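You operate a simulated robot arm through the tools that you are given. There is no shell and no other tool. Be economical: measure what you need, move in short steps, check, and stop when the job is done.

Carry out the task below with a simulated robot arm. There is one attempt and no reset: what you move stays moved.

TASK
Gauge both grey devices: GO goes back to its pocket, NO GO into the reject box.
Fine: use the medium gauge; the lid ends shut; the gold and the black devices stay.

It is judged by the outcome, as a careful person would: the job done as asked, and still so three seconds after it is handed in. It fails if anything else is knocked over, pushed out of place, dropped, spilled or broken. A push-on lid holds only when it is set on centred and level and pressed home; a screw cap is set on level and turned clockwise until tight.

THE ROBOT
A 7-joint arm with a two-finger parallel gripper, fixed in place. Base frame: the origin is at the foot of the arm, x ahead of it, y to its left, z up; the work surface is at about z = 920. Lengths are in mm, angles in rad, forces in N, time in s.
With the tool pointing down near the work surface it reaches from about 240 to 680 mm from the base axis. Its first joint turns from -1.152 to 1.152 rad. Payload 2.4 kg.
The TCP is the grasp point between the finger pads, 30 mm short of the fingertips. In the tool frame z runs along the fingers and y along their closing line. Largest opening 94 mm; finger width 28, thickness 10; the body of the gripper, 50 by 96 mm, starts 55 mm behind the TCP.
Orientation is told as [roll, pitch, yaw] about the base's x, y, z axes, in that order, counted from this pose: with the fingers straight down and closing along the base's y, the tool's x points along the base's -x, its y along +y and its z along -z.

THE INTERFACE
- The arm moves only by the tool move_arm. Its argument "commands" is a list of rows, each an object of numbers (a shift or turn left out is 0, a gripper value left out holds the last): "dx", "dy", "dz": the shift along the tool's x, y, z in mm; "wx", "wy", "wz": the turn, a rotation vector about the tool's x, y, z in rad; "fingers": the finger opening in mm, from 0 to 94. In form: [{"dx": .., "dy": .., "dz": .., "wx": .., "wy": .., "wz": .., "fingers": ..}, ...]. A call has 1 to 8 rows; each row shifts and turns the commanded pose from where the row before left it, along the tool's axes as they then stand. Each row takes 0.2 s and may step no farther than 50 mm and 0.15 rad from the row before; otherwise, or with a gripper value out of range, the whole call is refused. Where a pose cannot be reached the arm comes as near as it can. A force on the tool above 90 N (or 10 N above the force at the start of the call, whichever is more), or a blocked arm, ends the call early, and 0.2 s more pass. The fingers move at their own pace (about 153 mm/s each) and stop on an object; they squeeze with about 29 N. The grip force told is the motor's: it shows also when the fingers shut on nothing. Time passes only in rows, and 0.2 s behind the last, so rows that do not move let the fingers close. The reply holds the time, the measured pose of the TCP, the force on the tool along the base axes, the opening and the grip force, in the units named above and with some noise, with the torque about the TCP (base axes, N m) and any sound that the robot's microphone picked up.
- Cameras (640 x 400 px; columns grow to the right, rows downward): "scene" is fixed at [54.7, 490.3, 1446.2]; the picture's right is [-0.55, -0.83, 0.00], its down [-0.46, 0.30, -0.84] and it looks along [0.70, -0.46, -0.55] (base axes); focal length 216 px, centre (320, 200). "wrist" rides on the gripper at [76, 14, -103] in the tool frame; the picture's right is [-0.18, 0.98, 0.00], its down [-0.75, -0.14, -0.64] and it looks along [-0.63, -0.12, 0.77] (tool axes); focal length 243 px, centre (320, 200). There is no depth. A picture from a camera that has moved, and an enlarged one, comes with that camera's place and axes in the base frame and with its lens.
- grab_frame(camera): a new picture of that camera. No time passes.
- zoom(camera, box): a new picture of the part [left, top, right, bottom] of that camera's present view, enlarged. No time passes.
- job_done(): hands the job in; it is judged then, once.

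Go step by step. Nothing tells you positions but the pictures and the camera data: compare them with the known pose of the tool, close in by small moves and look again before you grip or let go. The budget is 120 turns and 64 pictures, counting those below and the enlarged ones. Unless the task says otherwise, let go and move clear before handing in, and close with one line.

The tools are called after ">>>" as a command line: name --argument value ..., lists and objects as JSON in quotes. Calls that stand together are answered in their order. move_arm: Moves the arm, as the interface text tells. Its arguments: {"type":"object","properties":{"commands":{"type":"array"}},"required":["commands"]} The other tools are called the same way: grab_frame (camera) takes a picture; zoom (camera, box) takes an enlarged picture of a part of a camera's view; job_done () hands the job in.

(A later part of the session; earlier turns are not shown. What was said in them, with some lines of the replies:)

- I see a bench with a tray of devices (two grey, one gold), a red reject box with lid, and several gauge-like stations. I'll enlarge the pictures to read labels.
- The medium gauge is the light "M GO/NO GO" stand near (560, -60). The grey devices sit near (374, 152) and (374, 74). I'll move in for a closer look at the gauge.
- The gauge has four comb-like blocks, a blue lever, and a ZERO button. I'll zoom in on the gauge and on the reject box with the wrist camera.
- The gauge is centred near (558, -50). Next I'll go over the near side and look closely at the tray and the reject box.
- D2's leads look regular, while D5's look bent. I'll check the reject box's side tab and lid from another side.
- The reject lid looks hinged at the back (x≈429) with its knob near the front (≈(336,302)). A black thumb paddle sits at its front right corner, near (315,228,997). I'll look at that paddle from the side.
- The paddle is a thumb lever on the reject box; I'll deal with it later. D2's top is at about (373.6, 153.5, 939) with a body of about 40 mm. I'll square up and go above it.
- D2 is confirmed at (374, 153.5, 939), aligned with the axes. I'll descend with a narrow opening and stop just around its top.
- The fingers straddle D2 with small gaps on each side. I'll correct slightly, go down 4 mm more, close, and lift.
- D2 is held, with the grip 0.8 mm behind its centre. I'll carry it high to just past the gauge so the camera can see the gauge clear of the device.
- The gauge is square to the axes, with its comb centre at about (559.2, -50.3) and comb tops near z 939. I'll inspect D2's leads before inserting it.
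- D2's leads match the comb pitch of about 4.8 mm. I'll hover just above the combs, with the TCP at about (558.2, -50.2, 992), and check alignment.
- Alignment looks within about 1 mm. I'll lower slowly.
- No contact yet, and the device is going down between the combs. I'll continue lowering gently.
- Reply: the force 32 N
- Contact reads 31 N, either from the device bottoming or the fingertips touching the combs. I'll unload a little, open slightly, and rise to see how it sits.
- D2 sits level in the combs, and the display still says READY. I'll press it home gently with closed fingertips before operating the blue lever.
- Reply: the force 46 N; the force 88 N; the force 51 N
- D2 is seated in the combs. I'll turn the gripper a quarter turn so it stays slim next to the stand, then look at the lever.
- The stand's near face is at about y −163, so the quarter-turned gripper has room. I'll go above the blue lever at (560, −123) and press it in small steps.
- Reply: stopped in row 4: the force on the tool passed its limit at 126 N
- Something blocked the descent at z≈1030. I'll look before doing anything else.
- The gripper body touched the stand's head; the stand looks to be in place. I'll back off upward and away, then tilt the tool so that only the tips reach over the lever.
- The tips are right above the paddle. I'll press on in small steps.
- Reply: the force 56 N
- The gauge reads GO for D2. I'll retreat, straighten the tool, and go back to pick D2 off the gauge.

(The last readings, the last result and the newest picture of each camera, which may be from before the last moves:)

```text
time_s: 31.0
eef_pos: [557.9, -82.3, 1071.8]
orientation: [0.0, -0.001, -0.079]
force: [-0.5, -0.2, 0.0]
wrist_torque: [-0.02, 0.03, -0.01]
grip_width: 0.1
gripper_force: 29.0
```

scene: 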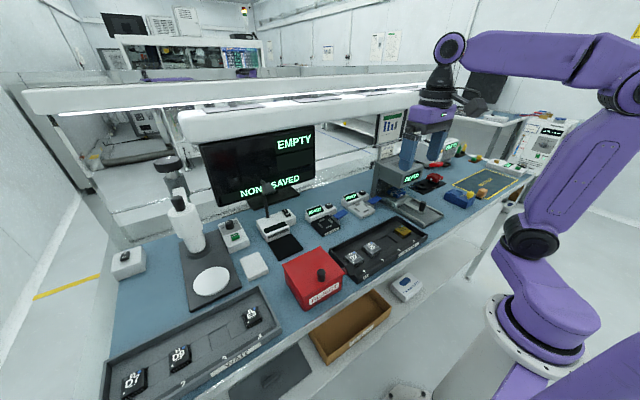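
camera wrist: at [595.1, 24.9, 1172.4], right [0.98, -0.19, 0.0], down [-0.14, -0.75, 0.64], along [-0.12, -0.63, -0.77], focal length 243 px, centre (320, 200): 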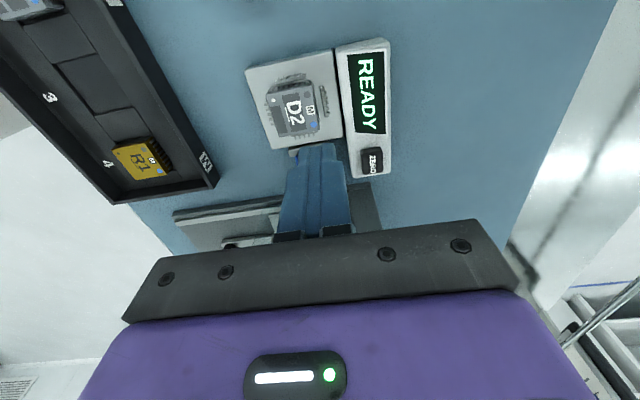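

>>> move_arm --commands '[{"wz": -0.079, "fingers": 50}, {"dx": 1.5, "dy": 31.5}, {"dz": 40}, {}]'

>>> zoom --camera "wrist" --box '[230, 70, 410, 190]'

```text
time_s: 32.0
eef_pos: [558.5, -52.2, 1031.7]
orientation: [-0.004, 0.001, -0.002]
force: [0.0, -0.5, 1.0]
wrist_torque: [0.0, -0.01, 0.01]
grip_width: 50.1
gripper_force: 0.1
```

```text
3.33 times, centred on (320, 130) of wrist
camera zoom: at [481.6, -38.5, 1133.6], right [0.19, 0.98, 0.0], down [0.75, -0.14, 0.64], along [0.63, -0.12, -0.77], focal length 809 px, centre (320, 433)
```

zoom: 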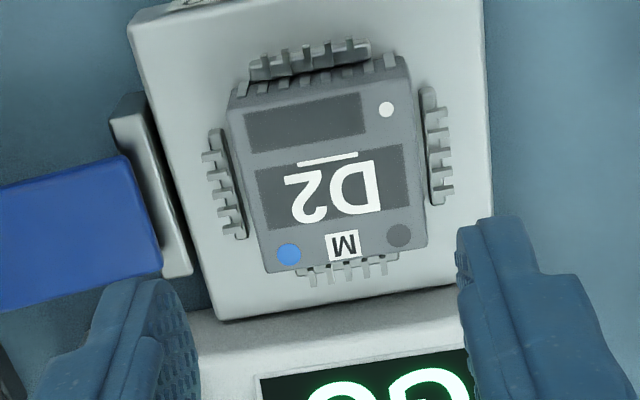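

D2 is centred at about (557.6, −49.4). I'll centre on it, descend, grip, and lift.

>>> move_arm --commands '[{"dy": 2.8, "dz": 20}, {"dz": 25}, {"dz": 12}, {"dz": 2.5}, {"fingers": 30}, {}, {}]'

>>> move_arm --commands '[{"dz": -5}, {"dz": -15}, {"dz": -40}, {"dz": -40}]'

>>> grab_frame --camera "wrist"

```text
time_s: 33.6
eef_pos: [557.4, -50.7, 972.5]
orientation: [-0.002, -0.003, -0.003]
force: [1.2, -1.3, 3.7]
wrist_torque: [-0.05, -0.06, -0.02]
grip_width: 41.1
gripper_force: 29.5
```

```text
time_s: 34.6
eef_pos: [557.4, -50.2, 1072.8]
orientation: [0.0, 0.002, -0.003]
force: [-0.4, -0.8, 0.2]
wrist_torque: [-0.02, -0.05, 0.04]
grip_width: 41.1
gripper_force: 29.5
```

```text
18 pictures are left
camera wrist: at [479.6, -37.5, 1174.9], right [0.19, 0.98, 0.0], down [0.75, -0.14, 0.64], along [0.63, -0.12, -0.77], focal length 243 px, centre (320, 200)
```

wrist: 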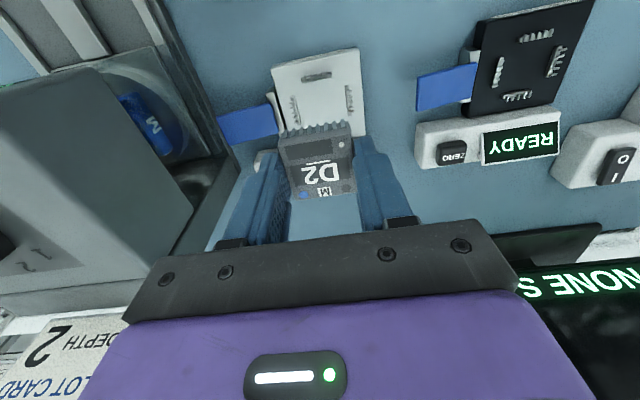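

D2 is held again. I'll carry it back above pocket 1 and check alignment with the pocket.

>>> move_arm --commands '[{"dx": 30.6, "dy": 33.9}, {"dx": 30.6, "dy": 33.9}, {"dx": 30.6, "dy": 33.9}, {"dx": 30.6, "dy": 33.9}, {"dx": 30.6, "dy": 33.9}, {"dx": 30.4, "dy": 34}, {"dz": 40}, {"dz": 40}]'

>>> zoom --camera "wrist" --box '[230, 70, 410, 205]'

```text
time_s: 36.4
eef_pos: [373.1, 155.7, 991.9]
orientation: [-0.001, 0.001, -0.002]
force: [0.1, -0.8, -1.1]
wrist_torque: [-0.01, 0.01, 0.0]
grip_width: 40.9
gripper_force: 28.6
```

```text
2.96 times, centred on (320, 138) of wrist
camera zoom: at [294.7, 170.1, 1094.7], right [0.19, 0.98, 0.0], down [0.75, -0.14, 0.64], along [0.63, -0.12, -0.77], focal length 719 px, centre (320, 385)
```

zoom: 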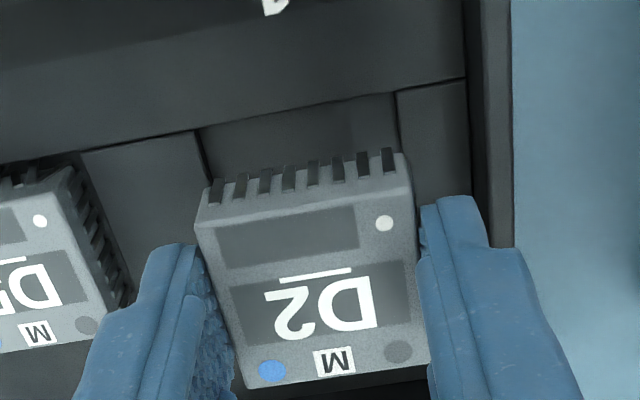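

Pocket 1 spans y 132–177 with its front edge at x≈350. I'll shift 1.4 mm to the right and lower D2 into it.

>>> move_arm --commands '[{"dy": -1.4, "dz": 12}, {"dz": 8}, {"dz": 4}, {"dz": 2}, {"dz": 1.5}]'

```text
time_s: 37.6
eef_pos: [374.0, 153.4, 962.2]
orientation: [-0.002, 0.001, -0.002]
force: [-0.5, 0.4, -0.2]
wrist_torque: [-0.01, -0.01, -0.01]
grip_width: 40.6
gripper_force: 28.7
```

>>> move_arm --commands '[{"dz": 1}, {"dz": 1}]'

```text
time_s: 38.2
eef_pos: [373.1, 153.8, 960.4]
orientation: [-0.002, 0.0, -0.001]
force: [-0.4, 0.8, -0.9]
wrist_torque: [0.04, -0.01, -0.04]
grip_width: 41.2
gripper_force: 29.1
```

>>> move_arm --commands '[{"dz": 1}, {"dz": 1}]'

```text
time_s: 38.8
eef_pos: [374.0, 153.5, 959.2]
orientation: [-0.003, 0.0, 0.0]
force: [-4.3, -1.4, 14.3]
wrist_torque: [-0.03, 0.04, -0.02]
grip_width: 41.1
gripper_force: 29.2
```

Contact is made, with the device or the tips on the tray. I'll unload slightly, open, rise, and check.

>>> move_arm --commands '[{"dz": -0.7}, {"fingers": 49}, {}, {"dz": -20}, {"dz": -40}]'

>>> zoom --camera "wrist" --box '[180, 40, 400, 178]'

```text
time_s: 40.0
eef_pos: [374.5, 153.8, 1019.4]
orientation: [0.0, 0.0, -0.002]
force: [0.0, 0.1, 0.6]
wrist_torque: [0.0, 0.0, 0.01]
grip_width: 49.1
gripper_force: 0.0
```

```text
2.90 times, centred on (290, 109) of wrist
camera zoom: at [296.4, 166.8, 1122.0], right [0.19, 0.98, 0.0], down [0.75, -0.14, 0.64], along [0.63, -0.12, -0.77], focal length 703 px, centre (407, 464)
```

zoom: 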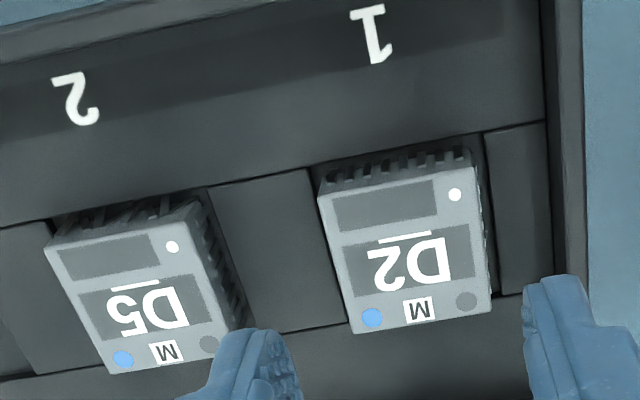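

D2 is back in pocket 1. Next is D5, at about y≈78; I'll shift over it and check before descending.

>>> move_arm --commands '[{"dy": -38}, {"dy": -38}, {"dz": 10}]'

>>> zoom --camera "wrist" --box '[240, 50, 400, 170]'

```text
time_s: 40.8
eef_pos: [374.7, 75.5, 1009.1]
orientation: [-0.002, -0.001, -0.003]
force: [-0.5, 0.3, -0.1]
wrist_torque: [-0.02, 0.01, 0.02]
grip_width: 48.8
gripper_force: 0.1
```

```text
3.33 times, centred on (320, 110) of wrist
camera zoom: at [297.2, 89.4, 1111.4], right [0.19, 0.98, 0.0], down [0.75, -0.14, 0.64], along [0.63, -0.12, -0.77], focal length 809 px, centre (320, 500)
```

zoom: 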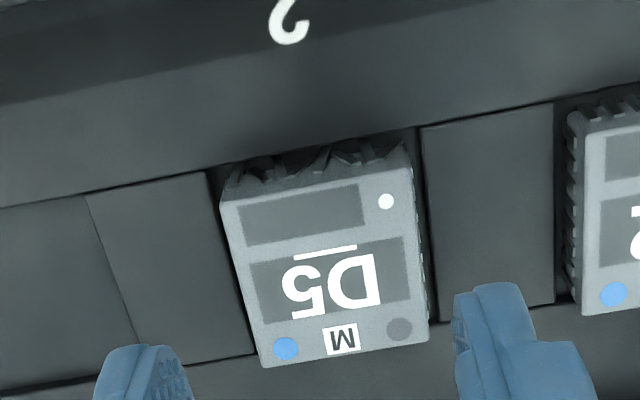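

D5 is at about (373.7, 77.4). I'll centre, descend, and grip.

>>> move_arm --commands '[{"dx": 0.8, "dy": 1.9, "dz": 22}, {"dz": 20}, {"dz": 5}, {"fingers": 30}, {}, {}]'

>>> move_arm --commands '[{"dz": -10}, {"dz": -40}, {"dz": -40}]'

>>> zoom --camera "wrist" --box '[240, 90, 400, 210]'

```text
time_s: 42.2
eef_pos: [373.5, 78.4, 962.8]
orientation: [-0.001, 0.0, -0.001]
force: [0.0, -0.7, 1.2]
wrist_torque: [-0.04, -0.02, -0.01]
grip_width: 41.0
gripper_force: 29.0
```

```text
time_s: 43.0
eef_pos: [372.3, 79.2, 1052.6]
orientation: [-0.002, -0.001, -0.003]
force: [0.2, -0.4, -1.1]
wrist_torque: [-0.01, -0.01, 0.03]
grip_width: 41.0
gripper_force: 28.8
```

```text
3.33 times, centred on (320, 150) of wrist
camera zoom: at [294.2, 92.6, 1155.3], right [0.19, 0.98, 0.0], down [0.75, -0.14, 0.64], along [0.63, -0.12, -0.77], focal length 809 px, centre (320, 367)
```

zoom: 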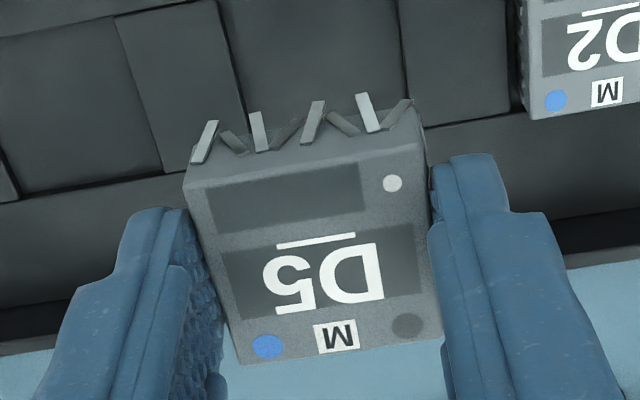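

D5 is held, and its front leads are bent outward. I'll take it to the gauge and lower it into the combs.

>>> move_arm --commands '[{"dx": -37, "dy": -25.8}, {"dx": -37, "dy": -25.8}, {"dx": -37, "dy": -25.8}, {"dx": -37, "dy": -25.8}, {"dx": -37, "dy": -25.8}, {"dz": 35}, {"dz": 25}]'

>>> zoom --camera "wrist" --box '[240, 70, 400, 190]'

```text
time_s: 44.6
eef_pos: [558.1, -52.5, 993.8]
orientation: [-0.002, 0.001, -0.002]
force: [0.0, 0.2, -1.0]
wrist_torque: [0.02, 0.04, 0.0]
grip_width: 40.6
gripper_force: 28.3
```

```text
3.33 times, centred on (320, 130) of wrist
camera zoom: at [480.1, -38.6, 1095.9], right [0.19, 0.98, 0.0], down [0.75, -0.14, 0.64], along [0.63, -0.12, -0.77], focal length 809 px, centre (320, 433)
```

zoom: 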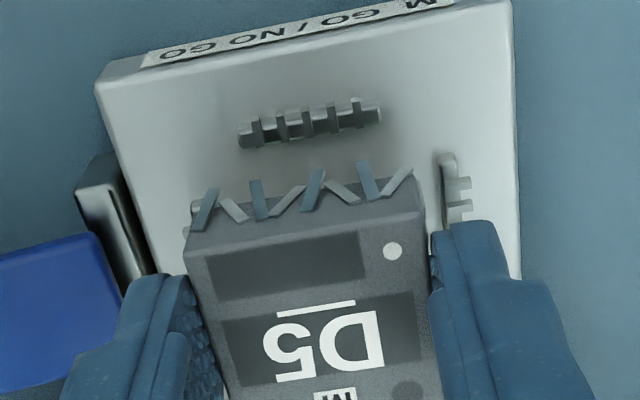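

I need a +1.8 mm y shift to match the earlier placement, then I'll lower gently.

>>> move_arm --commands '[{"dy": 1.8, "dx": -0.8}, {"dz": 10}, {"dz": 5}, {"dz": 3}, {"dz": 2}, {"dz": 1.5}]'

```text
time_s: 46.0
eef_pos: [558.7, -47.8, 972.7]
orientation: [-0.001, -0.003, -0.001]
force: [-6.8, 1.2, 21.8]
wrist_torque: [0.03, 0.2, 0.0]
grip_width: 41.0
gripper_force: 29.0
```

>>> move_arm --commands '[{"dz": -0.5}, {"fingers": 50}, {}, {"dz": -20}, {"dz": -40}, {"dz": -40}]'

>>> zoom --camera "wrist" --box '[220, 50, 420, 180]'

```text
time_s: 47.4
eef_pos: [557.3, -50.1, 1071.4]
orientation: [0.0, 0.002, -0.002]
force: [0.0, 0.1, -0.1]
wrist_torque: [0.02, 0.0, 0.02]
grip_width: 50.1
gripper_force: 0.1
```

```text
3.08 times, centred on (320, 115) of wrist
camera zoom: at [480.4, -36.2, 1175.3], right [0.19, 0.98, 0.0], down [0.75, -0.14, 0.64], along [0.63, -0.12, -0.77], focal length 746 px, centre (320, 462)
```

zoom: 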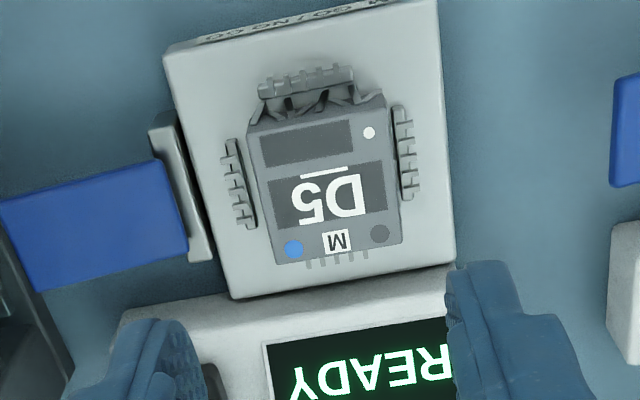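

D5 is on the gauge and the display has reset to READY. I'll rotate and tilt as before to press the lever.

>>> move_arm --commands '[{"wz": 0.15, "fingers": 0}, {"wz": 0.15}, {"wz": 0.15}, {"wz": 0.15}, {"wz": 0.15}, {"wz": 0.15}, {"wz": 0.15}, {"wz": 0.15}]'

>>> move_arm --commands '[{"wz": 0.15}, {"wz": 0.15}, {"wz": 0.08}, {"wy": -0.146}, {"wy": -0.146}, {"dx": -28.7, "dz": 8.6, "dy": 1.5}, {"dx": -28.7, "dz": 8.6, "dy": 1.5}, {}]'

```text
time_s: 49.2
eef_pos: [558.8, -47.4, 1073.5]
orientation: [0.001, -0.002, -1.206]
force: [0.1, -0.1, 0.4]
wrist_torque: [-0.01, -0.01, -0.01]
grip_width: 0.0
gripper_force: 28.9
```

```text
time_s: 51.0
eef_pos: [561.2, -108.0, 1072.7]
orientation: [0.0, -0.292, -1.578]
force: [0.5, -0.9, -0.6]
wrist_torque: [0.03, -0.03, 0.01]
grip_width: 0.0
gripper_force: 29.3
```

>>> move_arm --commands '[{"dx": 9.5, "dz": 38.9}, {"dx": 10, "dz": 33.5}, {"dx": 2.3, "dz": 7.7}, {"dx": 1.2, "dz": 3.8}]'

>>> move_arm --commands '[{"dx": 0.6, "dz": 2}, {"dx": 0.6, "dz": 2}]'

```text
time_s: 52.0
eef_pos: [562.4, -110.5, 985.6]
orientation: [0.002, -0.295, -1.581]
force: [-1.2, 0.3, -0.2]
wrist_torque: [-0.02, -0.03, 0.01]
grip_width: 0.1
gripper_force: 29.2
```

```text
time_s: 52.6
eef_pos: [561.0, -109.3, 981.2]
orientation: [0.0, -0.293, -1.58]
force: [-2.1, -0.7, 5.4]
wrist_torque: [0.0, 0.06, 0.0]
grip_width: 0.0
gripper_force: 29.4
```

>>> move_arm --commands '[{"dx": 0.6, "dz": 2}, {"dx": 0.6, "dz": 2}, {"dx": 0.3, "dz": 1}, {}]'

>>> zoom --camera "scene" --box '[335, 165, 405, 220]'

```text
time_s: 53.6
eef_pos: [561.3, -110.5, 981.1]
orientation: [0.008, -0.296, -1.582]
force: [-13.6, -2.3, 54.2]
wrist_torque: [0.2, 0.42, 0.1]
grip_width: 0.0
gripper_force: 29.4
```

```text
7.27 times, centred on (370, 192) of scene
camera zoom: at [53.4, 490.5, 1446.2], right [-0.55, -0.83, 0.0], down [-0.45, 0.3, -0.84], along [0.7, -0.46, -0.55], focal length 1572 px, centre (-44, 254)
```

zoom: 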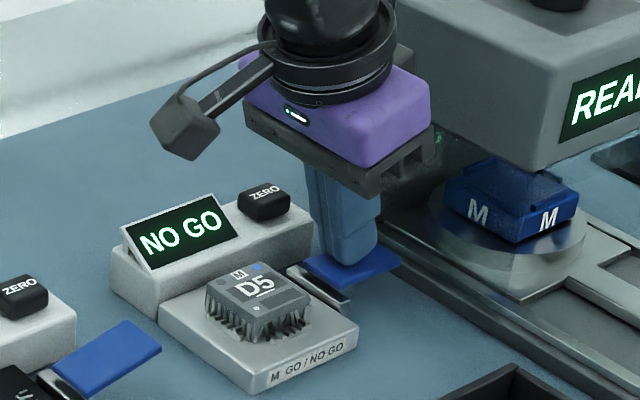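

The gauge reads NO GO for D5. I'll leave it there while I open the reject box: retreat, straighten, and travel high to above the box's thumb paddle.

>>> move_arm --commands '[{"dz": -20, "dx": -6}, {"dz": -40, "dx": -12}, {"dx": 20, "dz": -35}, {"wy": 0.146, "wx": 0.003}, {"wy": 0.146, "wx": 0.003}, {"dz": -10}, {"wz": -0.15}, {"wz": -0.15}]'

>>> move_arm --commands '[{"wz": -0.15}, {"wz": -0.15}, {"wz": -0.15}, {"wz": -0.15}, {"wz": -0.15}, {"wz": -0.15}, {"wz": -0.15}, {"wz": -0.15}]'

```text
time_s: 55.4
eef_pos: [561.2, -81.3, 1076.7]
orientation: [-0.006, 0.002, -1.279]
force: [-0.3, -0.4, -0.5]
wrist_torque: [-0.03, 0.03, -0.04]
grip_width: 0.0
gripper_force: 28.8
```

```text
time_s: 57.2
eef_pos: [562.2, -80.6, 1076.0]
orientation: [-0.002, 0.005, -0.077]
force: [0.2, -0.2, -0.1]
wrist_torque: [-0.01, 0.03, -0.03]
grip_width: 0.0
gripper_force: 29.7
```

>>> move_arm --commands '[{"wz": -0.077, "dz": -14}]'

>>> move_arm --commands '[{"dx": 31, "dy": 38}, {"dx": 31, "dy": 38}, {"dx": 31, "dy": 38}, {"dx": 31, "dy": 38}, {"dx": 31, "dy": 38}, {"dx": 31, "dy": 38}, {"dx": 31, "dy": 38}, {"dx": 31, "dy": 38}]'

>>> grab_frame --camera "wrist"

```text
time_s: 57.6
eef_pos: [560.3, -82.5, 1089.6]
orientation: [-0.002, 0.005, -0.005]
force: [-0.4, 0.3, -1.4]
wrist_torque: [-0.02, 0.0, 0.03]
grip_width: 0.0
gripper_force: 28.9
```

```text
time_s: 59.4
eef_pos: [314.5, 221.7, 1088.7]
orientation: [-0.002, 0.008, -0.004]
force: [0.7, 0.8, -1.0]
wrist_torque: [0.01, -0.02, 0.03]
grip_width: 0.0
gripper_force: 28.5
```

```text
10 pictures are left
camera wrist: at [236.6, 235.9, 1191.2], right [0.19, 0.98, 0.0], down [0.76, -0.14, 0.64], along [0.63, -0.12, -0.77], focal length 243 px, centre (320, 200)
```

wrist: 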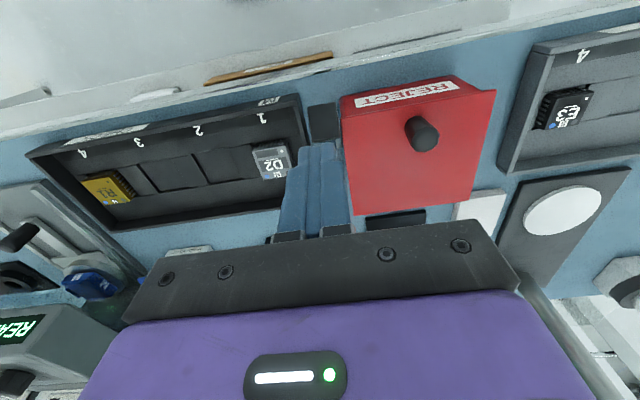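

The paddle shows at about (315, 224), right below the closed fingertips. I'll press it down gently.

>>> move_arm --commands '[{"dz": 30, "dy": 1.5}, {"dz": 15}, {"dz": 4}, {"dz": 3}]'

>>> move_arm --commands '[{"dz": 2}, {"dz": 2}]'

```text
time_s: 60.4
eef_pos: [313.3, 225.1, 1041.9]
orientation: [0.001, 0.003, -0.004]
force: [-17.2, -12.7, 63.1]
wrist_torque: [-0.4, -0.05, -0.1]
grip_width: 0.0
gripper_force: 29.0
```

```text
time_s: 60.7
eef_pos: [315.1, 224.8, 1041.3]
orientation: [0.0, 0.003, -0.006]
force: [-9.2, -8.5, 29.0]
wrist_torque: [-0.21, -0.03, -0.03]
grip_width: 0.1
gripper_force: 29.7
stopped in row 1: the force on the tool passed its limit at 95 N (the readings are from after the stop); the commanded pose is now the measured one
```

>>> zoom --camera "scene" --box '[260, 200, 400, 310]'

```text
3.64 times, centred on (330, 255) of scene
camera zoom: at [54.2, 489.9, 1446.4], right [-0.55, -0.83, 0.0], down [-0.46, 0.3, -0.84], along [0.7, -0.46, -0.55], focal length 786 px, centre (284, 0)
```

zoom: 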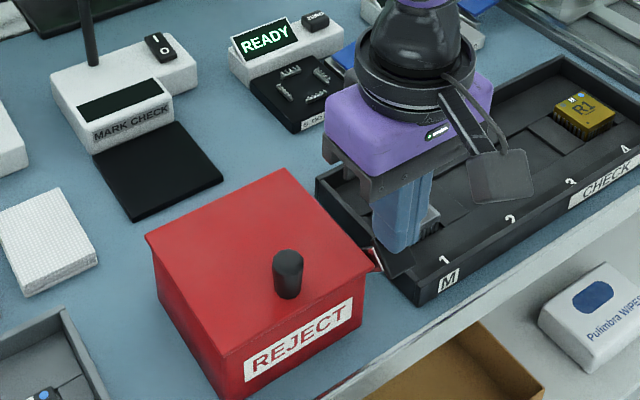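

Pressing the paddle down moves nothing visible and feels solid. Next I'll try the knob at (333, 303): go above it, open, descend and grip.

>>> move_arm --commands '[{"dz": -40}, {"dx": -9, "dy": 39, "fingers": 44}, {"dx": -9, "dy": 39}, {"dz": 20}, {"dz": 18}, {"fingers": 5}, {}, {}]'

```text
time_s: 62.5
eef_pos: [332.0, 300.3, 1041.4]
orientation: [-0.004, 0.007, -0.006]
force: [-1.6, -27.5, 3.8]
wrist_torque: [-0.54, 0.13, -0.1]
grip_width: 20.8
gripper_force: 45.1
```

The knob is gripped (20.8 mm). I'll relax the sideways load and try a small lift, watching the force.

>>> move_arm --commands '[{"dy": -1.4}, {"dz": -1.5}, {"dz": -1.5}, {}]'

```text
time_s: 63.5
eef_pos: [332.6, 299.9, 1043.4]
orientation: [-0.004, 0.009, -0.005]
force: [5.4, -25.2, -14.2]
wrist_torque: [-0.46, 1.12, -0.06]
grip_width: 21.1
gripper_force: 45.0
```

>>> move_arm --commands '[{"dy": -1.4, "dz": -1.5}, {"dz": -1.5}, {}]'

```text
time_s: 64.3
eef_pos: [331.5, 300.7, 1048.7]
orientation: [-0.002, 0.001, -0.005]
force: [11.4, -20.8, -15.4]
wrist_torque: [-0.45, 0.85, -0.06]
grip_width: 21.2
gripper_force: 45.0
```

>>> zoom --camera "scene" --box '[260, 200, 400, 310]'

```text
3.64 times, centred on (330, 255) of scene
camera zoom: at [55.3, 489.9, 1446.4], right [-0.55, -0.83, 0.0], down [-0.46, 0.3, -0.84], along [0.7, -0.46, -0.55], focal length 786 px, centre (284, 0)
```

zoom: 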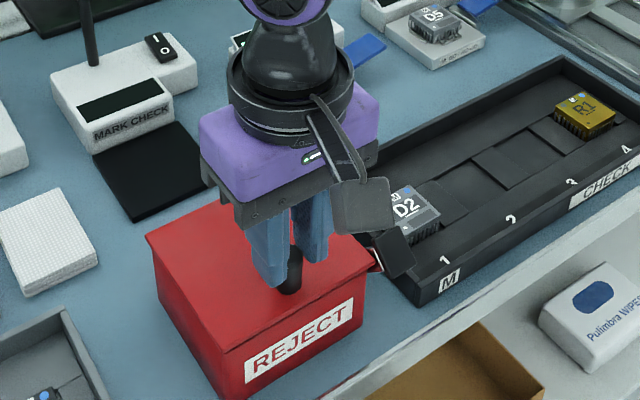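

The lid seems to follow like a lid hinged at the back, at about 15 N. I'll keep lifting along the hinge arc, turning the tool with it.

>>> move_arm --commands '[{"dy": -2, "dx": -2, "wy": 0.07}, {"dx": -5.6, "dz": -9.4, "wy": 0.1}, {}]'

```text
time_s: 65.1
eef_pos: [341.6, 300.4, 1057.9]
orientation: [0.004, 0.171, -0.003]
force: [1.4, -9.3, 12.1]
wrist_torque: [-0.22, -1.28, 0.08]
grip_width: 21.0
gripper_force: 45.1
```

>>> move_arm --commands '[{"dx": -4.5, "dz": -9.8, "wy": 0.07}, {"dx": -4.5, "dz": -9.8, "wy": 0.09}, {}]'

```text
time_s: 65.9
eef_pos: [355.0, 299.8, 1074.0]
orientation: [0.001, 0.337, -0.006]
force: [6.1, 4.5, -18.9]
wrist_torque: [0.1, 0.93, -0.04]
grip_width: 21.0
gripper_force: 44.5
```

>>> move_arm --commands '[{"dx": -5.6, "dz": -9.4, "wy": 0.11}, {"dx": -5.6, "dz": -9.4, "wy": 0.1}, {"dx": -5.6, "dz": -9.4, "wy": 0.1}, {}]'

>>> zoom --camera "scene" --box '[240, 180, 400, 310]'

```text
time_s: 66.9
eef_pos: [381.9, 301.3, 1093.4]
orientation: [0.008, 0.638, -0.001]
force: [12.6, 10.7, 2.6]
wrist_torque: [0.24, -1.5, -0.16]
grip_width: 20.7
gripper_force: 45.3
```

```text
3.08 times, centred on (320, 245) of scene
camera zoom: at [55.1, 490.7, 1446.1], right [-0.55, -0.83, 0.0], down [-0.46, 0.3, -0.84], along [0.7, -0.46, -0.55], focal length 665 px, centre (320, 62)
```

zoom: 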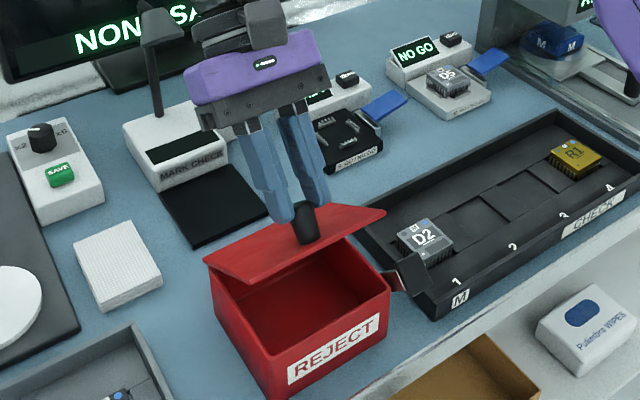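

The lid is opening well, at about 37°. I'll continue along the arc.

>>> move_arm --commands '[{"dx": -5.6, "dz": -9.4, "wy": 0.1}, {"dx": -5.6, "dz": -9.4, "wy": 0.1}, {"dx": -5.6, "dz": -9.4, "wy": 0.1}, {}]'

```text
time_s: 67.9
eef_pos: [404.6, 300.4, 1099.7]
orientation: [0.007, 0.89, -0.003]
force: [11.1, 21.0, 0.3]
wrist_torque: [0.36, -1.25, -0.33]
grip_width: 21.1
gripper_force: 45.3
out of reach, approached as far as the arm can: row 3
```

>>> move_arm --commands '[{"dx": -4.8, "dz": -14, "dy": 1, "wy": -0.04}, {"dx": -4.8, "dz": -14, "dy": 0.5, "wy": -0.04}, {}]'

```text
time_s: 68.7
eef_pos: [415.8, 299.1, 1110.4]
orientation: [0.007, 0.816, 0.001]
force: [-6.2, 26.0, -19.0]
wrist_torque: [0.55, 0.99, -0.33]
grip_width: 21.0
gripper_force: 45.2
out of reach, approached as far as the arm can: row 1, 2
```

>>> move_arm --commands '[{"dx": -8.4, "dz": -7, "wy": -0.08}, {"dx": -9, "dz": -6.5, "wy": -0.08}, {}]'

```text
time_s: 69.5
eef_pos: [437.1, 300.8, 1110.7]
orientation: [0.013, 0.658, 0.004]
force: [-12.3, 17.8, 27.2]
wrist_torque: [0.4, 1.44, -0.26]
grip_width: 20.8
gripper_force: 44.8
```

>>> move_arm --commands '[{"dx": -9, "dz": -7, "wy": -0.05}, {"dx": -9.3, "dz": -6.5, "wy": -0.05}, {}]'

>>> zoom --camera "scene" --box '[240, 180, 400, 310]'

```text
time_s: 70.3
eef_pos: [459.8, 300.5, 1107.6]
orientation: [0.004, 0.557, 0.002]
force: [-12.1, 16.6, -4.3]
wrist_torque: [0.32, 1.35, -0.35]
grip_width: 21.1
gripper_force: 45.0
```

```text
3.08 times, centred on (320, 245) of scene
camera zoom: at [54.4, 491.0, 1446.0], right [-0.55, -0.83, 0.0], down [-0.46, 0.3, -0.84], along [0.7, -0.46, -0.55], focal length 665 px, centre (320, 62)
```

zoom: 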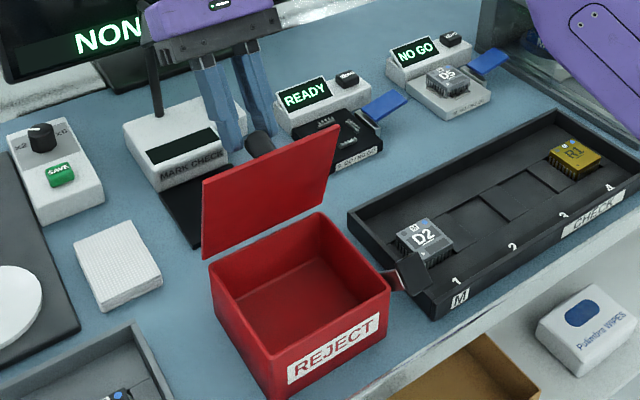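

The lid is near vertical. One bit farther past vertical, then I'll open the fingers and back off.

>>> move_arm --commands '[{"dx": -9.6, "dz": -3.3, "wy": -0.03}, {"dx": -6, "dz": -1.5}, {}]'

```text
time_s: 71.1
eef_pos: [474.9, 300.6, 1105.7]
orientation: [0.007, 0.526, -0.001]
force: [-11.0, 15.7, 7.8]
wrist_torque: [0.26, 1.53, -0.28]
grip_width: 20.8
gripper_force: 44.4
```

>>> move_arm --commands '[{"fingers": 40}, {}, {"dz": -15}, {"dz": -30}, {"dz": -40}]'

>>> zoom --camera "scene" --box '[240, 160, 400, 310]'

```text
time_s: 72.3
eef_pos: [484.9, 298.4, 1117.9]
orientation: [0.003, 0.522, -0.005]
force: [-0.4, 0.5, -0.2]
wrist_torque: [-0.03, -0.02, -0.04]
grip_width: 39.9
gripper_force: 0.1
out of reach, approached as far as the arm can: row 4, 5
```

```text
2.67 times, centred on (320, 235) of scene
camera zoom: at [54.7, 490.3, 1446.2], right [-0.55, -0.83, 0.0], down [-0.46, 0.3, -0.84], along [0.7, -0.46, -0.55], focal length 576 px, centre (320, 107)
```

zoom: 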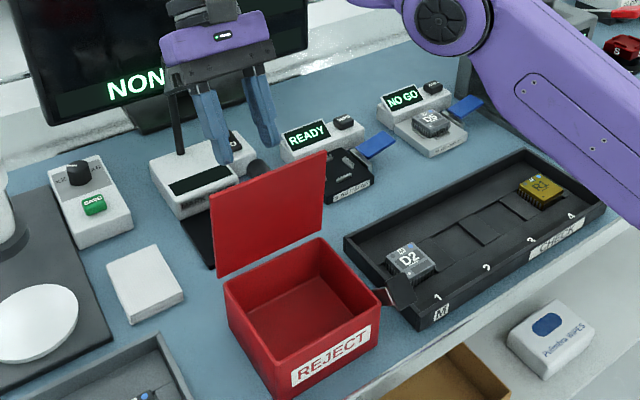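

The lid stays open by itself. Now back to D5: I'll move sideways away from the lamp and level the tool.

>>> move_arm --commands '[{"dy": -45}, {"dy": -45}, {"dy": -45}, {"wy": -0.13}, {"wy": -0.13}, {"wy": -0.13}, {"wy": -0.132}]'

```text
time_s: 73.9
eef_pos: [484.4, 164.6, 1117.6]
orientation: [0.001, 0.001, -0.005]
force: [0.8, 0.0, 0.3]
wrist_torque: [0.03, 0.01, 0.01]
grip_width: 39.8
gripper_force: 0.1
```

>>> move_arm --commands '[{"dx": -14.7, "dy": -43, "fingers": 50}, {"dx": -14.7, "dy": -43}, {"dx": -14.7, "dy": -43}, {"dx": -14.7, "dy": -43}, {"dx": -14.7, "dy": -42.8}, {"dz": 40}, {"dz": 45}, {}]'

>>> zoom --camera "wrist" --box '[230, 70, 410, 190]'

```text
time_s: 75.7
eef_pos: [556.6, -53.0, 1032.4]
orientation: [0.0, 0.002, -0.003]
force: [1.0, 1.0, 0.3]
wrist_torque: [0.0, 0.0, 0.01]
grip_width: 50.2
gripper_force: 0.0
```

```text
3.33 times, centred on (320, 130) of wrist
camera zoom: at [480.0, -40.4, 1134.9], right [0.19, 0.98, 0.0], down [0.75, -0.15, 0.64], along [0.63, -0.12, -0.77], focal length 809 px, centre (320, 433)
```

zoom: 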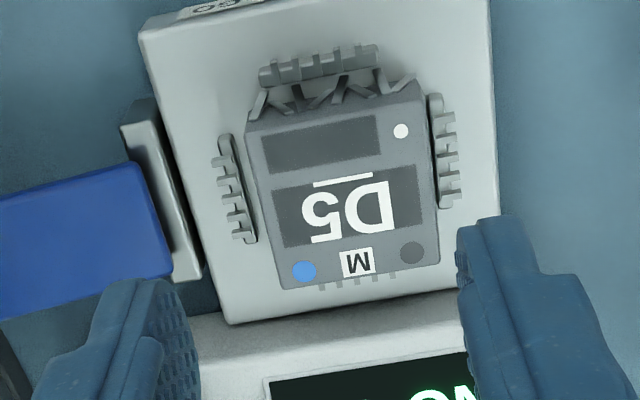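

D5 is at about (560.5, −49). I'll correct, descend, grip, and lift.

>>> move_arm --commands '[{"dx": -3, "dy": 4.6, "dz": 20}, {"dz": 25}, {"dz": 12}, {"dz": 2}, {"fingers": 30}, {}, {}]'

```text
time_s: 77.3
eef_pos: [558.9, -48.7, 972.6]
orientation: [0.001, 0.001, -0.006]
force: [-0.2, -0.3, 1.2]
wrist_torque: [0.0, -0.01, -0.02]
grip_width: 40.9
gripper_force: 29.2
```

>>> move_arm --commands '[{"dz": -10}, {"dz": -50}, {"dz": -50}, {"dx": 41}, {"dx": 41}, {"dx": 41}, {"dx": 41}, {"dx": 40}]'

>>> move_arm --commands '[{"dy": 44}, {"dy": 44}, {"dy": 44}, {"dy": 44}, {"dy": 44}, {"dy": 44}, {"dy": 44}, {"dy": 42}]'

>>> grab_frame --camera "wrist"

```text
time_s: 79.1
eef_pos: [356.1, -45.7, 1082.5]
orientation: [-0.002, 0.002, -0.006]
force: [0.4, 0.2, -0.5]
wrist_torque: [0.0, -0.02, -0.02]
grip_width: 40.9
gripper_force: 28.7
```

```text
time_s: 80.9
eef_pos: [358.0, 306.1, 1083.8]
orientation: [-0.001, 0.003, -0.007]
force: [0.3, -0.2, 0.0]
wrist_torque: [-0.02, 0.0, -0.02]
grip_width: 40.6
gripper_force: 28.9
```

```text
3 pictures are left
camera wrist: at [280.2, 319.4, 1187.0], right [0.19, 0.98, 0.0], down [0.75, -0.15, 0.64], along [0.63, -0.12, -0.77], focal length 243 px, centre (320, 200)
```

wrist: 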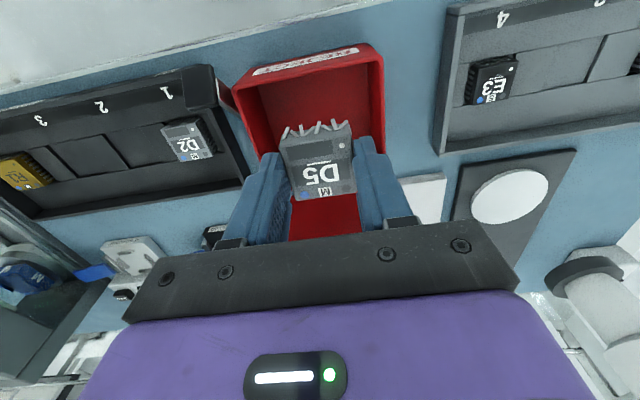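

D5 is over the open box, whose centre is at y≈302. I'll shift 4 mm and lower it to the box floor.

>>> move_arm --commands '[{"dy": -4, "dx": -2, "dz": 30}, {"dz": 30}, {"dz": 30}, {"dz": 12}, {"dz": 4}, {"dz": 3}]'

```text
time_s: 82.3
eef_pos: [357.4, 298.7, 973.8]
orientation: [0.001, 0.002, -0.006]
force: [0.2, 0.3, -0.3]
wrist_torque: [-0.01, 0.02, 0.02]
grip_width: 41.0
gripper_force: 29.0
```

>>> move_arm --commands '[{"dz": 2}, {"dz": 2}, {"dz": 2}]'

```text
time_s: 83.1
eef_pos: [360.4, 299.3, 968.2]
orientation: [0.001, 0.001, -0.005]
force: [0.0, 0.1, -0.7]
wrist_torque: [0.01, -0.03, -0.02]
grip_width: 40.7
gripper_force: 29.1
```

>>> move_arm --commands '[{"dz": 2}, {"dz": 1.5}, {"dz": 1.5}]'

```text
time_s: 83.9
eef_pos: [359.8, 299.2, 963.7]
orientation: [-0.001, 0.003, -0.006]
force: [-0.6, -0.3, -0.8]
wrist_torque: [-0.03, 0.02, -0.02]
grip_width: 40.9
gripper_force: 28.5
```

>>> move_arm --commands '[{"dz": 1.5}, {"dz": 1.5}, {"dz": 1.5}]'

```text
time_s: 84.7
eef_pos: [359.9, 300.2, 960.0]
orientation: [0.004, 0.002, -0.006]
force: [-3.7, -4.9, 22.7]
wrist_torque: [-0.17, 0.1, 0.02]
grip_width: 41.1
gripper_force: 29.0
```

D5 rests on the box floor. I'll release it, rise well above the open lid, and pass behind it.

>>> move_arm --commands '[{"dz": -0.7}, {"fingers": 60}, {}, {"dz": -40}, {"dz": -50}, {"dz": -50}, {"dz": -50}, {"dz": -25}]'

>>> move_arm --commands '[{"fingers": 0}, {}, {"dx": -37, "dy": -6}, {"dx": -37, "dy": -6}, {"dx": -37, "dy": -6}, {"dx": -37, "dy": -6}]'

```text
time_s: 86.5
eef_pos: [358.9, 299.8, 1176.3]
orientation: [0.001, 0.002, -0.005]
force: [0.0, -0.3, 0.0]
wrist_torque: [0.0, 0.02, -0.02]
grip_width: 60.0
gripper_force: 0.1
```

```text
time_s: 87.9
eef_pos: [508.5, 275.2, 1176.0]
orientation: [-0.002, 0.001, -0.008]
force: [-0.1, 0.2, 0.4]
wrist_torque: [0.03, -0.01, -0.01]
grip_width: 0.1
gripper_force: 28.8
```

>>> move_arm --commands '[{"dz": 30}, {"dz": 30}, {"dx": 10}, {"dx": 10}]'

>>> zoom --camera "scene" --box '[240, 160, 400, 310]'

```text
time_s: 88.9
eef_pos: [488.2, 275.2, 1113.0]
orientation: [0.002, 0.003, -0.005]
force: [0.8, 0.9, 0.6]
wrist_torque: [-0.02, 0.04, -0.03]
grip_width: 0.0
gripper_force: 29.7
```

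```text
2.67 times, centred on (320, 235) of scene
camera zoom: at [54.8, 490.3, 1446.2], right [-0.55, -0.83, 0.0], down [-0.46, 0.3, -0.84], along [0.7, -0.46, -0.55], focal length 576 px, centre (320, 107)
```

zoom: 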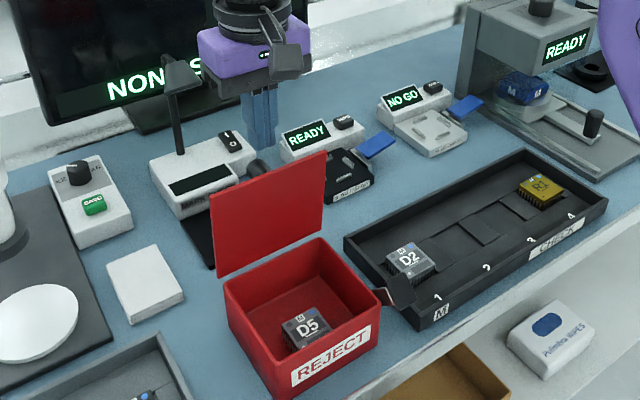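

D5 lies in the reject box and the fingers are behind the lid. I'll push it toward closed in small steps.

>>> move_arm --commands '[{"dx": 8}, {"dx": 8}, {"dx": 8}, {"dx": 8}]'

```text
time_s: 89.9
eef_pos: [455.1, 274.3, 1113.8]
orientation: [0.001, 0.003, -0.005]
force: [-0.1, -0.1, 0.2]
wrist_torque: [0.0, -0.02, -0.06]
grip_width: 0.0
gripper_force: 28.8
```

>>> move_arm --commands '[{"dx": 6}, {"dx": 6}, {"dx": 6}]'

```text
time_s: 90.7
eef_pos: [438.0, 275.0, 1114.6]
orientation: [-0.001, 0.0, -0.005]
force: [-0.3, -0.2, 0.7]
wrist_torque: [-0.03, -0.04, 0.0]
grip_width: 0.0
gripper_force: 29.1
```

>>> move_arm --commands '[{"dx": 8}, {"dx": 8}]'

```text
time_s: 91.3
eef_pos: [420.9, 274.8, 1115.6]
orientation: [0.0, 0.001, -0.006]
force: [-0.1, -0.4, -0.3]
wrist_torque: [0.01, 0.03, 0.01]
grip_width: 0.3
gripper_force: 29.2
```

>>> zoom --camera "scene" --box '[240, 160, 400, 310]'

```text
2.67 times, centred on (320, 235) of scene
camera zoom: at [54.8, 490.3, 1446.2], right [-0.55, -0.83, 0.0], down [-0.46, 0.3, -0.84], along [0.7, -0.46, -0.55], focal length 576 px, centre (320, 107)
```

zoom: 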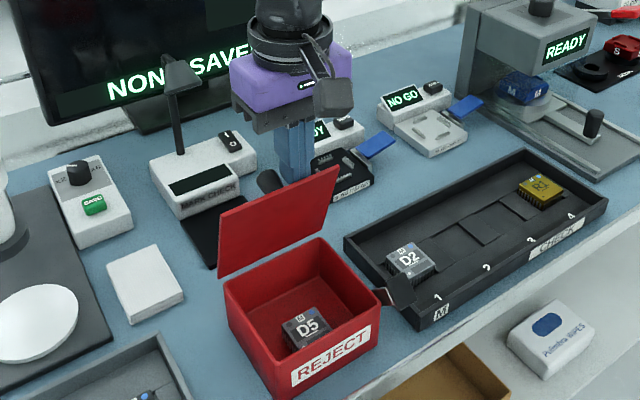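

The lid follows the fingers easily, now at about 75°. I'll guide it down along its arc.

>>> move_arm --commands '[{"dx": 11, "dz": 4, "dy": -3}, {"dx": 11, "dz": 5}, {"dx": 9, "dz": 7}, {"dx": 9, "dz": 7}, {"dx": 7, "dz": 9}, {"dx": 7, "dz": 9}]'

```text
time_s: 92.7
eef_pos: [366.8, 272.1, 1074.8]
orientation: [0.0, 0.001, -0.006]
force: [-0.9, 0.0, 0.3]
wrist_torque: [0.01, 0.01, 0.0]
grip_width: 0.3
gripper_force: 29.1
```

>>> move_arm --commands '[{"dx": 5, "dz": 10}, {"dx": 4, "dz": 11}, {"dx": 2, "dz": 10}, {"dx": 1, "dz": 6}]'

```text
time_s: 93.7
eef_pos: [354.6, 272.8, 1037.9]
orientation: [0.0, 0.002, -0.006]
force: [-0.2, -0.1, 0.0]
wrist_torque: [0.0, 0.0, 0.02]
grip_width: 0.0
gripper_force: 29.3
```

>>> move_arm --commands '[{"dz": 2.5}, {"dz": 2.5}, {"dz": 2.5}]'

```text
time_s: 94.5
eef_pos: [355.5, 273.3, 1028.7]
orientation: [0.001, 0.001, -0.006]
force: [0.1, 0.3, -0.7]
wrist_torque: [0.04, 0.0, 0.01]
grip_width: 0.0
gripper_force: 28.7
```

>>> move_arm --commands '[{"dz": 2}, {"dz": 2}, {"dz": 2}]'

```text
time_s: 95.3
eef_pos: [355.3, 273.2, 1024.0]
orientation: [0.001, 0.002, -0.006]
force: [0.4, 0.5, 1.5]
wrist_torque: [-0.01, -0.05, 0.0]
grip_width: 0.0
gripper_force: 28.7
```

>>> move_arm --commands '[{"dz": 1.5}, {"dz": 1.5}]'

```text
time_s: 95.9
eef_pos: [354.8, 272.0, 1021.2]
orientation: [0.002, -0.001, -0.006]
force: [-2.7, -0.2, 10.8]
wrist_torque: [-0.01, -0.12, 0.0]
grip_width: 0.0
gripper_force: 29.1
```

>>> move_arm --commands '[{"dz": 1}, {"dz": 0.7}]'

```text
time_s: 96.5
eef_pos: [355.6, 272.7, 1020.0]
orientation: [0.003, -0.002, -0.005]
force: [-7.2, -6.3, 45.4]
wrist_torque: [-0.25, -0.38, 0.01]
grip_width: 0.0
gripper_force: 28.9
```

The lid is firmly down (stiff at 45 N). I'll rise clear and take a final look.

>>> move_arm --commands '[{"dz": -10}, {"dz": -45}, {"dz": -45}, {"dz": -45}, {"dy": -45}, {"dy": -45}, {"dy": -45}, {"dy": -45}]'

>>> zoom --camera "scene" --box '[240, 160, 440, 310]'

```text
time_s: 98.3
eef_pos: [353.4, 90.2, 1165.0]
orientation: [-0.001, 0.002, -0.005]
force: [0.2, -0.2, 0.8]
wrist_torque: [-0.02, -0.01, -0.01]
grip_width: 0.0
gripper_force: 28.7
```

```text
2.67 times, centred on (340, 235) of scene
camera zoom: at [54.7, 490.3, 1446.2], right [-0.55, -0.83, 0.0], down [-0.46, 0.3, -0.84], along [0.7, -0.46, -0.55], focal length 576 px, centre (267, 107)
```

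zoom: 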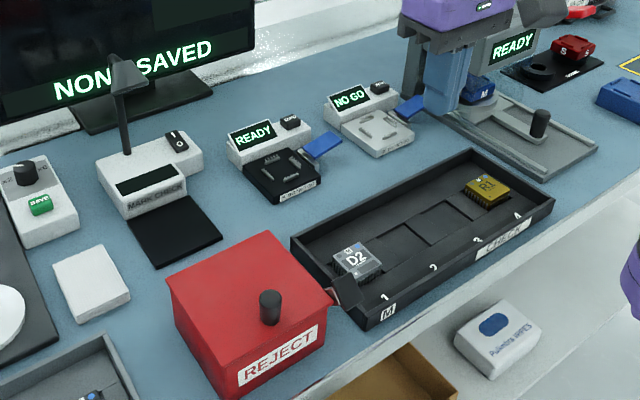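

The lid is shut with D5 inside the reject box, D2 is back in pocket 1, and the gold and black devices were not moved. The arm is clear, so I'm handing in.

>>> job_done

```text
The job is handed in.
```

I checked both grey devices on the medium gauge: D2 read GO and is back in pocket 1; D5 read NO GO and is in the reject box with the lid shut. On the way, the gripper body bumped the grey stand beside the gauge (126 N at the stop); the stand looked in place afterwards.
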